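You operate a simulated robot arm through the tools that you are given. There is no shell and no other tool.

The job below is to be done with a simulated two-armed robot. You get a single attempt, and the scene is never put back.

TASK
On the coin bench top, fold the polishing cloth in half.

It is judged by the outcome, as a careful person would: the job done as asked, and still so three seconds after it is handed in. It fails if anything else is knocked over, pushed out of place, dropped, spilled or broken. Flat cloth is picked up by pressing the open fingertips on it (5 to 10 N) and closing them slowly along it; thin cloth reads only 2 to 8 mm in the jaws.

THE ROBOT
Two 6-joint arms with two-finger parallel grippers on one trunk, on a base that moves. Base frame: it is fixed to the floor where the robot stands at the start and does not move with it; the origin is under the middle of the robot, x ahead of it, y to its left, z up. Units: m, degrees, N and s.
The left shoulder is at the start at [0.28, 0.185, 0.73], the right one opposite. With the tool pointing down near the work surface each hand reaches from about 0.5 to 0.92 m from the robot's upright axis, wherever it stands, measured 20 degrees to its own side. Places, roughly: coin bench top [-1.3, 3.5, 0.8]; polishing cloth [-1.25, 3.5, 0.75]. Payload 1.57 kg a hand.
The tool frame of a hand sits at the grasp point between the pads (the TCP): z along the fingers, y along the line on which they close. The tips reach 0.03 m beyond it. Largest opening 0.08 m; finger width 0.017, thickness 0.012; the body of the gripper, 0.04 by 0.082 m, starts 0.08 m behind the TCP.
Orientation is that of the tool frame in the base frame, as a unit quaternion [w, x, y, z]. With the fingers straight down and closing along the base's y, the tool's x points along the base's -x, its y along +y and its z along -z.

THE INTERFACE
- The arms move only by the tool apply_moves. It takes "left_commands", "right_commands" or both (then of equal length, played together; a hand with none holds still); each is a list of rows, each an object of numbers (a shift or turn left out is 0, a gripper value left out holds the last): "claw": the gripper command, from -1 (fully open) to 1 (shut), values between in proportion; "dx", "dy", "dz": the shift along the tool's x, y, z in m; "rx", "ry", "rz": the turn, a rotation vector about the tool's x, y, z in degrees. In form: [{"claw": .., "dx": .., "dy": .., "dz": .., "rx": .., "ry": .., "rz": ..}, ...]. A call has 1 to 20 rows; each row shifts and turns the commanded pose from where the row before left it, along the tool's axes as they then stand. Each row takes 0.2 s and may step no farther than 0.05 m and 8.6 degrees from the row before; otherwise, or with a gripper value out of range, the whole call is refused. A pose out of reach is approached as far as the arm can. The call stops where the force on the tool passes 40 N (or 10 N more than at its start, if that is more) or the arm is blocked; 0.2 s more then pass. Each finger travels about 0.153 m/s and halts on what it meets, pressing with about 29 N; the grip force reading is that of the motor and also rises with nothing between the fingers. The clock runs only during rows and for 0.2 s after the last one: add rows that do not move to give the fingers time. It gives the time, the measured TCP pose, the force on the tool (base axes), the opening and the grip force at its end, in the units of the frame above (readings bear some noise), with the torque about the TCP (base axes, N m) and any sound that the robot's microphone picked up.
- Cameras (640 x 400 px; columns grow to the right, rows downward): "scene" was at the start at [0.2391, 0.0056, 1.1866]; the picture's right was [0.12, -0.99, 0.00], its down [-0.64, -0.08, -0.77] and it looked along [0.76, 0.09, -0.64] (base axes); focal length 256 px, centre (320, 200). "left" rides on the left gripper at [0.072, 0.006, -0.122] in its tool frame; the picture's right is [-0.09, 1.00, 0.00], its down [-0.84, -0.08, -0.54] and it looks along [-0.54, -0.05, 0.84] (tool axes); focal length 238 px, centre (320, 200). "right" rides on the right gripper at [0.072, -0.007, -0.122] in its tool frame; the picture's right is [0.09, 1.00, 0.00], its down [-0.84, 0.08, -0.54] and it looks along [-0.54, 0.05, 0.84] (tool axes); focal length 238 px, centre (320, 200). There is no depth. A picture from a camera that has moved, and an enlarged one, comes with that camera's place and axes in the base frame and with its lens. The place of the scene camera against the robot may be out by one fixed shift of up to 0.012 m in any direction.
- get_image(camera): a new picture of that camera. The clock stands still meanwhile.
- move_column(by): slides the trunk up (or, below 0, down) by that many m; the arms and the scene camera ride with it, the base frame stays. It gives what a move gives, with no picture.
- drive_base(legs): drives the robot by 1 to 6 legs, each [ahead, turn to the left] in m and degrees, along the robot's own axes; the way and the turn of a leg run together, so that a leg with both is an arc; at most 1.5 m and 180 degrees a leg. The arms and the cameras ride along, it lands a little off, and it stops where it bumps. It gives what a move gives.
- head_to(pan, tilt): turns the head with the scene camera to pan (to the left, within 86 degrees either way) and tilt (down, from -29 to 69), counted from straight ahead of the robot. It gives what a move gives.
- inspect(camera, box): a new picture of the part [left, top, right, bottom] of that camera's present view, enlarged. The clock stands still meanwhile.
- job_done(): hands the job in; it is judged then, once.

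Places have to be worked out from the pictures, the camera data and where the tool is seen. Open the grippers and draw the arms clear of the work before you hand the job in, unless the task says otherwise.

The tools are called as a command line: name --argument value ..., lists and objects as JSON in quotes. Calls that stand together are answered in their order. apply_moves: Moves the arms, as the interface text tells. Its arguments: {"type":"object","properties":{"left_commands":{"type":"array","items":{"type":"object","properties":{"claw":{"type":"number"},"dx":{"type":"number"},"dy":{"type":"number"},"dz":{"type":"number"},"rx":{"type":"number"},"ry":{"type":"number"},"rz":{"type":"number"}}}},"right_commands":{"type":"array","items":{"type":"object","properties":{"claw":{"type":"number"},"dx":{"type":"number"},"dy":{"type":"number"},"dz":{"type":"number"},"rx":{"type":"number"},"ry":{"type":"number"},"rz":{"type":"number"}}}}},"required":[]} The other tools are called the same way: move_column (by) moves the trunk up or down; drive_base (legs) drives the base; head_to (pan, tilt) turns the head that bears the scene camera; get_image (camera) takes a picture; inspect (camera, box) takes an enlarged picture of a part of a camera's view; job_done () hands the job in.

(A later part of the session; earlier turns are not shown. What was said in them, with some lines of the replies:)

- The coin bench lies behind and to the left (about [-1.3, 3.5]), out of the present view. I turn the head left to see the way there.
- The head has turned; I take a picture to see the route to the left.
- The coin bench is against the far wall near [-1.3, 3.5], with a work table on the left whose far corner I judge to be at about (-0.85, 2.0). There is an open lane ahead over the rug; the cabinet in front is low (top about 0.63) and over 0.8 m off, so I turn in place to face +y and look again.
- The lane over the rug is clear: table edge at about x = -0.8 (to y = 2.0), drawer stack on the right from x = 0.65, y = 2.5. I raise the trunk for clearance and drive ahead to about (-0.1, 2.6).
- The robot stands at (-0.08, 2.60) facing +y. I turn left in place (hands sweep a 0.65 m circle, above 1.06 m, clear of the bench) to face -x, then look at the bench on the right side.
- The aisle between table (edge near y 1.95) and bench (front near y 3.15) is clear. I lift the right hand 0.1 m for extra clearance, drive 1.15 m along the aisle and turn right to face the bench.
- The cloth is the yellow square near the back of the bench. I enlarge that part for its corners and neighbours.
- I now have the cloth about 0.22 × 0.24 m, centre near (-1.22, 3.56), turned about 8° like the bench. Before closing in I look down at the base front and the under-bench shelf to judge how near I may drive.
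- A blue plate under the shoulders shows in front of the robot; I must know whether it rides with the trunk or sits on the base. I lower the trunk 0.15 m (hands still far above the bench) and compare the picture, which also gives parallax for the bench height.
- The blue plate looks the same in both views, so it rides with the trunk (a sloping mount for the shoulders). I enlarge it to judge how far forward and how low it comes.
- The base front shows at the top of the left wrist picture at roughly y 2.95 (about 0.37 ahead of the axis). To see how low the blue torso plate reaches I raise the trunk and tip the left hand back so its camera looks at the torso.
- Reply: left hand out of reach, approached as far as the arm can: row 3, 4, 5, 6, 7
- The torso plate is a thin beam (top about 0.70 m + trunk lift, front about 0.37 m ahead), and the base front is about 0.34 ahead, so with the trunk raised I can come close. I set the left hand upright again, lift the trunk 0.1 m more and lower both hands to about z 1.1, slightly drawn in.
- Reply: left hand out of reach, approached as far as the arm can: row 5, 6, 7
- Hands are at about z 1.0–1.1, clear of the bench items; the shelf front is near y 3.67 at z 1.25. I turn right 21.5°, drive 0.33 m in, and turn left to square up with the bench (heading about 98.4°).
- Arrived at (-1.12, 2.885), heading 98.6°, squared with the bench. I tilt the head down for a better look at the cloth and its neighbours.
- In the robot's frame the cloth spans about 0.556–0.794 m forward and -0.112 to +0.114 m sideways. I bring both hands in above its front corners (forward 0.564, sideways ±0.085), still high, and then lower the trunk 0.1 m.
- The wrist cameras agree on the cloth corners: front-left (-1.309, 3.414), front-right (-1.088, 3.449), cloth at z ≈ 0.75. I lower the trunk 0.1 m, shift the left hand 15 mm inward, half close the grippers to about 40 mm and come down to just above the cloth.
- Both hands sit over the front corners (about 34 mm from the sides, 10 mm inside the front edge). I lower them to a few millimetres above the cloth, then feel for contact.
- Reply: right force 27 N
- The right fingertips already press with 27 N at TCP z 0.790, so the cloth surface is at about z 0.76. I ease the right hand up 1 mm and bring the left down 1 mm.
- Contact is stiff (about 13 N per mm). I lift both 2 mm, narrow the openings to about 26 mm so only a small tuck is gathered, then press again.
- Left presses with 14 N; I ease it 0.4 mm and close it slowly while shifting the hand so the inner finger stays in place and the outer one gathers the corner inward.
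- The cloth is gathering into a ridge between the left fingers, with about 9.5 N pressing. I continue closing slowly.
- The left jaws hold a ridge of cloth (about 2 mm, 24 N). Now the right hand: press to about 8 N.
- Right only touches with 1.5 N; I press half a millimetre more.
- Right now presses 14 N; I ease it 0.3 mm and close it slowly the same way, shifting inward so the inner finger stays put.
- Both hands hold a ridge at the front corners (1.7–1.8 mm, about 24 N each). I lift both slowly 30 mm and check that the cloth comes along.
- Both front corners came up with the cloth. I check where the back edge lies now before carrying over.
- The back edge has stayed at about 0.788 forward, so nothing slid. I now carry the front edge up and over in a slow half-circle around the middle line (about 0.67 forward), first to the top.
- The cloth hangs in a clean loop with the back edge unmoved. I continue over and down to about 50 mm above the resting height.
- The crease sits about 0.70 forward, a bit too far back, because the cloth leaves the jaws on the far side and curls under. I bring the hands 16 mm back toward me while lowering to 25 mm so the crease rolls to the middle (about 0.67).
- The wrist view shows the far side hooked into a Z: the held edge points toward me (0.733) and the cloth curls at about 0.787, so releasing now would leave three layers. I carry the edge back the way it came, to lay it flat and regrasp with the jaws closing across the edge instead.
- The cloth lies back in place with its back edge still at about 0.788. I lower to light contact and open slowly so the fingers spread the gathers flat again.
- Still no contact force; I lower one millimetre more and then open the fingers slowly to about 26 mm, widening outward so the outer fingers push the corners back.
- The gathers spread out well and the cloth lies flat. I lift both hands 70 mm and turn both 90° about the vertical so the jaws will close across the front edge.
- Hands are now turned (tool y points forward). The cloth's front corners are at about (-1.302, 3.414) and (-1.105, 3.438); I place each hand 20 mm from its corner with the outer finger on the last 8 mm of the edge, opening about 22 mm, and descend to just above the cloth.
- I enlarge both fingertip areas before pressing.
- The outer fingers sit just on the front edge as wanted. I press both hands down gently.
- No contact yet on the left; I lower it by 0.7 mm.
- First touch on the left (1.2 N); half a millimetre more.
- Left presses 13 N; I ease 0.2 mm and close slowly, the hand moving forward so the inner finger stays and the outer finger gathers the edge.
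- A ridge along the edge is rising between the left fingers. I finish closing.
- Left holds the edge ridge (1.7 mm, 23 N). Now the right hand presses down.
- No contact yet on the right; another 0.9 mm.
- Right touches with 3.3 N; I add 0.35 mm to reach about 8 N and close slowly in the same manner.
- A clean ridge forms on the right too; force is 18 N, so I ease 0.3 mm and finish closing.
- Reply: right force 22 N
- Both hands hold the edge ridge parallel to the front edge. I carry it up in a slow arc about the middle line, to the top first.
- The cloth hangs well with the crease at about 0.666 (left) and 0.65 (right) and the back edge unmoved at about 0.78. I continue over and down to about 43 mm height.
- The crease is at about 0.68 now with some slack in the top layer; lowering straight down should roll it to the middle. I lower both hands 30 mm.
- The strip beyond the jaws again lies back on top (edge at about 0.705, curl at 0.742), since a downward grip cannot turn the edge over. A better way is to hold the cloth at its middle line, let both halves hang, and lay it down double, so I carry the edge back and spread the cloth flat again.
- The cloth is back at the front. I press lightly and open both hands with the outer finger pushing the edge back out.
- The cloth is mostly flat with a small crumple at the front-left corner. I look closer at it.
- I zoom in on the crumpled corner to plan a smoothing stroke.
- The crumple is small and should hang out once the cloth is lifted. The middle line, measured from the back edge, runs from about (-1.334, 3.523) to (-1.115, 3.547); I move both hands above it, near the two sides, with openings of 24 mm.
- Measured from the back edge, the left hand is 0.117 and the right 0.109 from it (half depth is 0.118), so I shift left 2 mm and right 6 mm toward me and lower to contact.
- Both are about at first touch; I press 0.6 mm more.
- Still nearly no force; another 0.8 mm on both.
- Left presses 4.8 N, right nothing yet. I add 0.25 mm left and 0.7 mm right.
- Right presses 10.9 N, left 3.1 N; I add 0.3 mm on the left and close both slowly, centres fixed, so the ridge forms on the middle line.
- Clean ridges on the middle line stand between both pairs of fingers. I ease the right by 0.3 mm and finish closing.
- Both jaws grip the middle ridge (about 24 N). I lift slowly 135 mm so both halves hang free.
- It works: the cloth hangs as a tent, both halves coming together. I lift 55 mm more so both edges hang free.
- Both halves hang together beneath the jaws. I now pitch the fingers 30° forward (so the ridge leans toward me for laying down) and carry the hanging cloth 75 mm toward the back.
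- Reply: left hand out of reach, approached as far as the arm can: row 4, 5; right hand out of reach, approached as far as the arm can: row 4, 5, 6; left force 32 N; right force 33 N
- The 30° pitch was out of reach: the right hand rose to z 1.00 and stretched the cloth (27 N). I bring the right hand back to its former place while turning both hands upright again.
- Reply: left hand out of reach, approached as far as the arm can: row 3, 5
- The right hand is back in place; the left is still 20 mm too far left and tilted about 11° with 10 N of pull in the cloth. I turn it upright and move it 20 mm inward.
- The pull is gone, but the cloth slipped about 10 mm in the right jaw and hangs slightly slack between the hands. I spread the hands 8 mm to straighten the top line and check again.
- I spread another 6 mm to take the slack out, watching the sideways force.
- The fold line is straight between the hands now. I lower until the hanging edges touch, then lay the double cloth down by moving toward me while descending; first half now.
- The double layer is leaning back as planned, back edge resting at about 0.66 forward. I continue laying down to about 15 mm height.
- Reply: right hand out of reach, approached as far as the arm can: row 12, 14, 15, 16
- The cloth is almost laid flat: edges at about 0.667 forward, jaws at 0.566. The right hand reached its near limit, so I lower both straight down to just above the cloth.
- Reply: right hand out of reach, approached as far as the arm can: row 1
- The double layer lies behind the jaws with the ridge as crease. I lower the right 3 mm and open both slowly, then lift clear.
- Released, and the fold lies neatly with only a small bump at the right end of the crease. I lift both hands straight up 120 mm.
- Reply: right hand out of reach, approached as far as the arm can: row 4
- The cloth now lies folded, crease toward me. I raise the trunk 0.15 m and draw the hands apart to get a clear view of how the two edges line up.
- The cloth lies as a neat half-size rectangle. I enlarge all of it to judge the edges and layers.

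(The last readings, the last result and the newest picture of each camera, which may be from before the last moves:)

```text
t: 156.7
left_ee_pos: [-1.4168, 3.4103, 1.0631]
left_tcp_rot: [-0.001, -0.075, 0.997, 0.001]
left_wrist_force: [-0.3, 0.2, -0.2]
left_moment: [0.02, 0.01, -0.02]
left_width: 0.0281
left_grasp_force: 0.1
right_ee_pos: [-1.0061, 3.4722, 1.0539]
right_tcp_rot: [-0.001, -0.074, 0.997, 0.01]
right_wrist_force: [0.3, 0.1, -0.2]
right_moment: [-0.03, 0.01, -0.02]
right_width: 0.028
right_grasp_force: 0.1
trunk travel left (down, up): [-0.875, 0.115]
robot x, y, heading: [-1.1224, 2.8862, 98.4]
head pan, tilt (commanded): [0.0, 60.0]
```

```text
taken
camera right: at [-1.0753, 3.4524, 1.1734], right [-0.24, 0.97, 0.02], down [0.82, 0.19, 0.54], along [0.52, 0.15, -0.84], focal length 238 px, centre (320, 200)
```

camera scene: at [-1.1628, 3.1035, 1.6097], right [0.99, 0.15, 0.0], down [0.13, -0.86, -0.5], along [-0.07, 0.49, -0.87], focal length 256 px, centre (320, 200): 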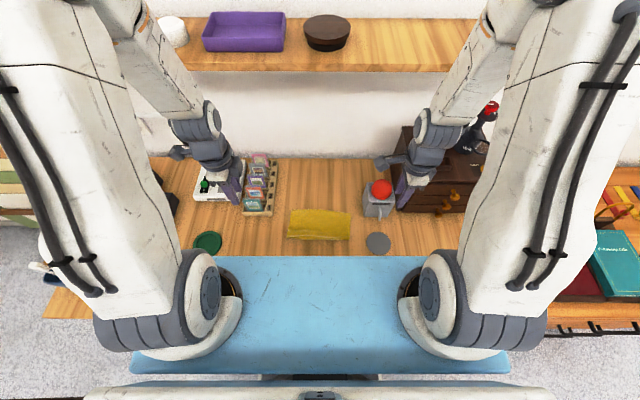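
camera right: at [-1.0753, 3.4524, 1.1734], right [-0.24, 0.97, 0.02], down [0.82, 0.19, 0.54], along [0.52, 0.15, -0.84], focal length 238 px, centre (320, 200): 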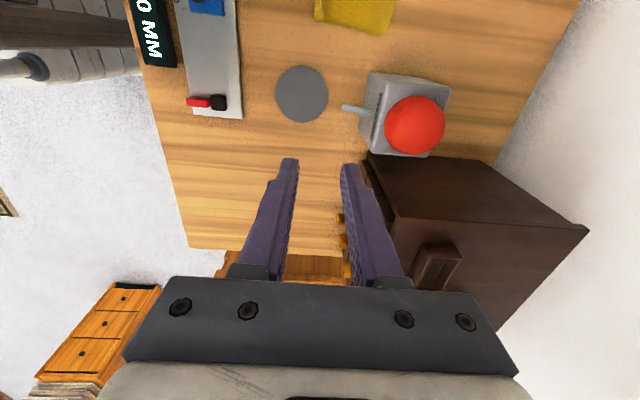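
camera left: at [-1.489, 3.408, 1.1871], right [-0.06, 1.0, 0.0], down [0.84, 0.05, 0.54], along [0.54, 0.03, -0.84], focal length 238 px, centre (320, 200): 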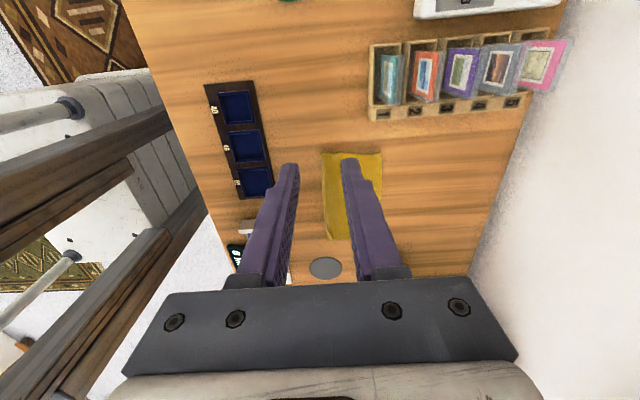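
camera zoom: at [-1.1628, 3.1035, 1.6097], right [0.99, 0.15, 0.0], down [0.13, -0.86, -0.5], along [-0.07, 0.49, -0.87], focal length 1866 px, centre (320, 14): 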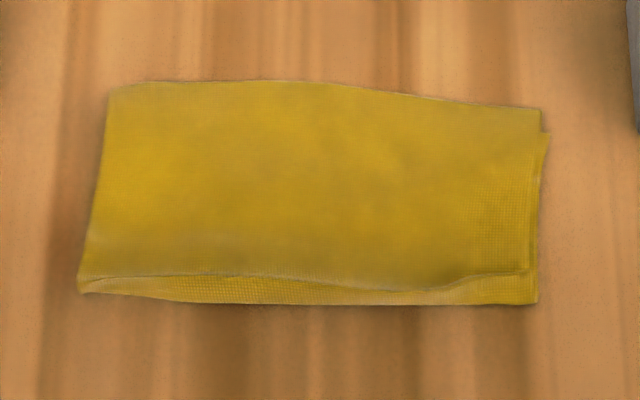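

The fold is neat: about 0.108 × 0.22 m, edges matching within about a centimetre, a soft crease at the front. I check the crease from the left camera.

inspect --camera "left" --box '[300, 140, 420, 250]'

inspect --camera "scene" --box '[282, 228, 322, 253]'

inspect --camera "scene" --box '[318, 200, 366, 250]'

```text
3.64 times, centred on (360, 195) of left
camera zoom: at [-1.489, 3.408, 1.1871], right [-0.06, 1.0, 0.0], down [0.84, 0.05, 0.54], along [0.54, 0.03, -0.84], focal length 867 px, centre (174, 218)
```

zoom: 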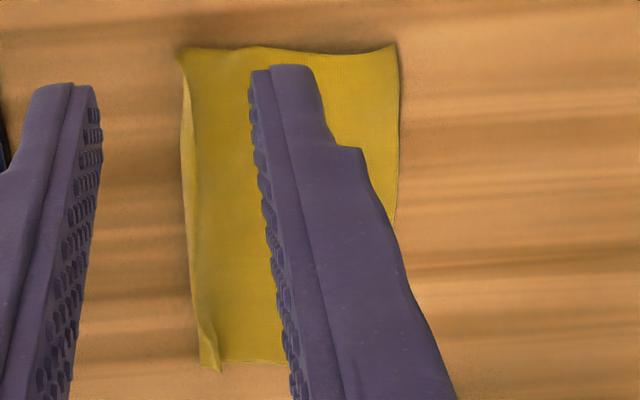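

```text
16.00 times, centred on (302, 240) of scene
camera zoom: at [-1.1628, 3.1035, 1.6097], right [0.99, 0.15, 0.0], down [0.13, -0.86, -0.5], along [-0.07, 0.49, -0.87], focal length 4104 px, centre (608, -448)
```

zoom: 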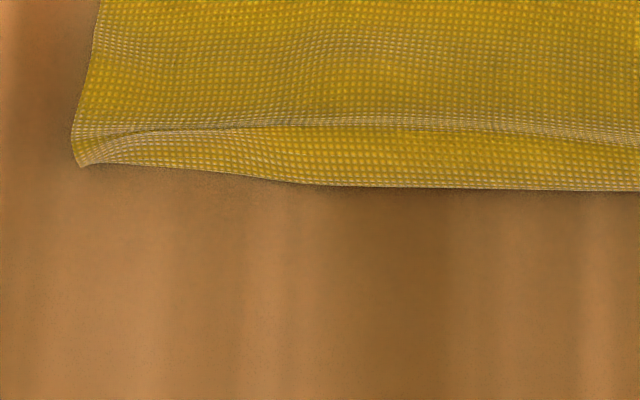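

```text
8.00 times, centred on (342, 225) of scene
camera zoom: at [-1.1628, 3.1035, 1.6097], right [0.99, 0.15, 0.0], down [0.13, -0.86, -0.5], along [-0.07, 0.49, -0.87], focal length 2052 px, centre (144, 0)
```

zoom: 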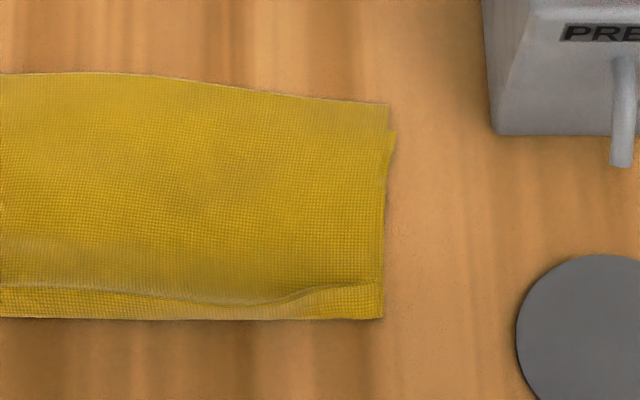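

The crease is a soft rounded loop about 1 cm high, the two halves lie over each other, and all the other items stand as before. I open both grippers fully and back the robot 0.3 m off so the arms are clear of the bench.

apply_moves --left_commands '[{"claw": -1}, {"claw": -1}, {}]' --right_commands '[{"claw": -1}, {"claw": -1}, {}]'

drive_base --legs '[[-0.3, 0]]'

head_to --pan 0 --tilt 40

get_image --camera "scene"

inspect --camera "scene" --box '[220, 190, 420, 315]'

```text
t: 157.5
left_ee_pos: [-1.4165, 3.4102, 1.0648]
left_tcp_rot: [-0.002, -0.074, 0.997, 0.002]
left_wrist_force: [0.2, -1.4, 0.1]
left_moment: [-0.02, 0.01, 0.03]
left_width: 0.0801
left_grasp_force: 0.0
right_ee_pos: [-1.0056, 3.4701, 1.0538]
right_tcp_rot: [0.0, -0.074, 0.997, 0.011]
right_wrist_force: [0.1, -0.6, -0.6]
right_moment: [0.03, -0.06, 0.01]
right_width: 0.0801
right_grasp_force: 0.0
trunk travel left (down, up): [-0.875, 0.115]
robot x, y, heading: [-1.1228, 2.8855, 98.5]
head pan, tilt (commanded): [0.0, 60.0]
```

```text
t: 159.5
left_ee_pos: [-1.373, 3.1116, 1.0648]
left_tcp_rot: [-0.001, -0.075, 0.997, 0.001]
left_wrist_force: [-0.6, 0.0, 0.1]
left_moment: [-0.01, -0.01, 0.02]
left_width: 0.08
left_grasp_force: 0.2
right_ee_pos: [-0.9613, 3.1747, 1.0518]
right_tcp_rot: [-0.001, -0.075, 0.997, 0.011]
right_wrist_force: [-0.7, 0.0, -0.7]
right_moment: [-0.03, -0.01, -0.06]
right_width: 0.0801
right_grasp_force: 0.0
trunk travel left (down, up): [-0.875, 0.115]
robot x, y, heading: [-1.0775, 2.5825, 98.9]
head pan, tilt (commanded): [0.0, 60.0]
```

```text
t: 160.3
left_ee_pos: [-1.3737, 3.1111, 1.0643]
left_tcp_rot: [0.0, -0.076, 0.997, 0.001]
left_wrist_force: [-0.6, -0.9, 0.0]
left_moment: [-0.01, 0.0, 0.0]
left_width: 0.0799
left_grasp_force: 0.0
right_ee_pos: [-0.9614, 3.1747, 1.0531]
right_tcp_rot: [-0.001, -0.076, 0.997, 0.011]
right_wrist_force: [0.6, -0.2, 0.3]
right_moment: [-0.01, -0.03, -0.01]
right_width: 0.0799
right_grasp_force: 0.0
trunk travel left (down, up): [-0.875, 0.115]
robot x, y, heading: [-1.0774, 2.5906, 98.9]
head pan, tilt (commanded): [0.0, 40.0]
```

```text
taken
camera scene: at [-1.1208, 2.8232, 1.6364], right [0.99, 0.15, 0.0], down [0.1, -0.64, -0.77], along [-0.12, 0.76, -0.64], focal length 256 px, centre (320, 200)
```

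scene: 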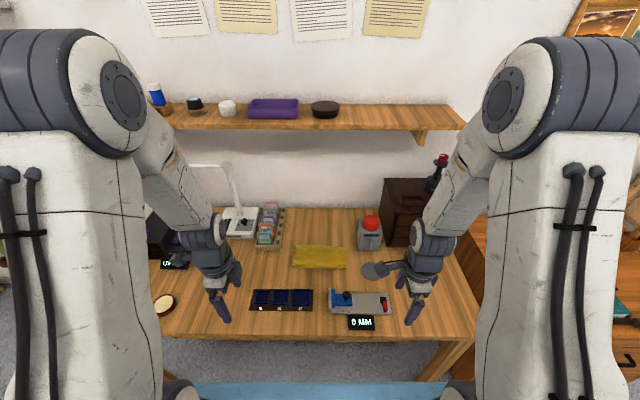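

```text
3.20 times, centred on (320, 252) of scene
camera zoom: at [-1.1208, 2.8232, 1.6364], right [0.99, 0.15, 0.0], down [0.1, -0.64, -0.77], along [-0.12, 0.76, -0.64], focal length 821 px, centre (320, 32)
```

zoom: 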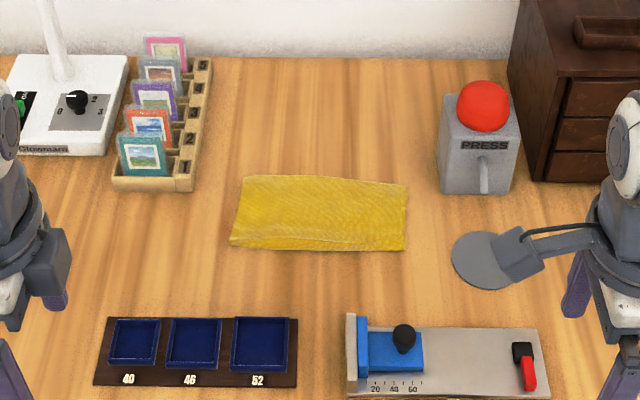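

The cloth lies folded in half, about 0.11 × 0.22 m. The rack, button, trays, gauge and lamp all stand as before, and the grippers are open with the arms clear of the work, so I hand the job in.

job_done

```text
The job is handed in.
```

I folded the polishing cloth in half on the coin bench top and handed the job in; I don't have the judge's result.

- **Fold:** the cloth went from about 0.22 × 0.24 m to about 0.11 × 0.22 m, with the crease toward the front of the bench. In the last pictures the lower layer was only slightly off the upper one at the right corner. The lower layer's left corner is hidden. It had a small crumple before I lifted the cloth, and I could not check that it opened out.
- **Crease:** it is a soft rounded loop about 1 cm high; I did not press it flat.
- **How it went:** two attempts at carrying the front edge over to the back left a strip doubled back, so I undid both. I then lifted the cloth by its middle line and laid it down double.
- **Slip:** while turning the hands, one pose was out of reach. The cloth was pulled with about 27 N and slipped roughly 1 cm in the right gripper. I straightened it before laying it down.
- **Surroundings:** the last pictures show the card rack, button, trays, gauge and lamp standing as before. I ended with both grippers open and the robot backed 0.3 m away from the bench.
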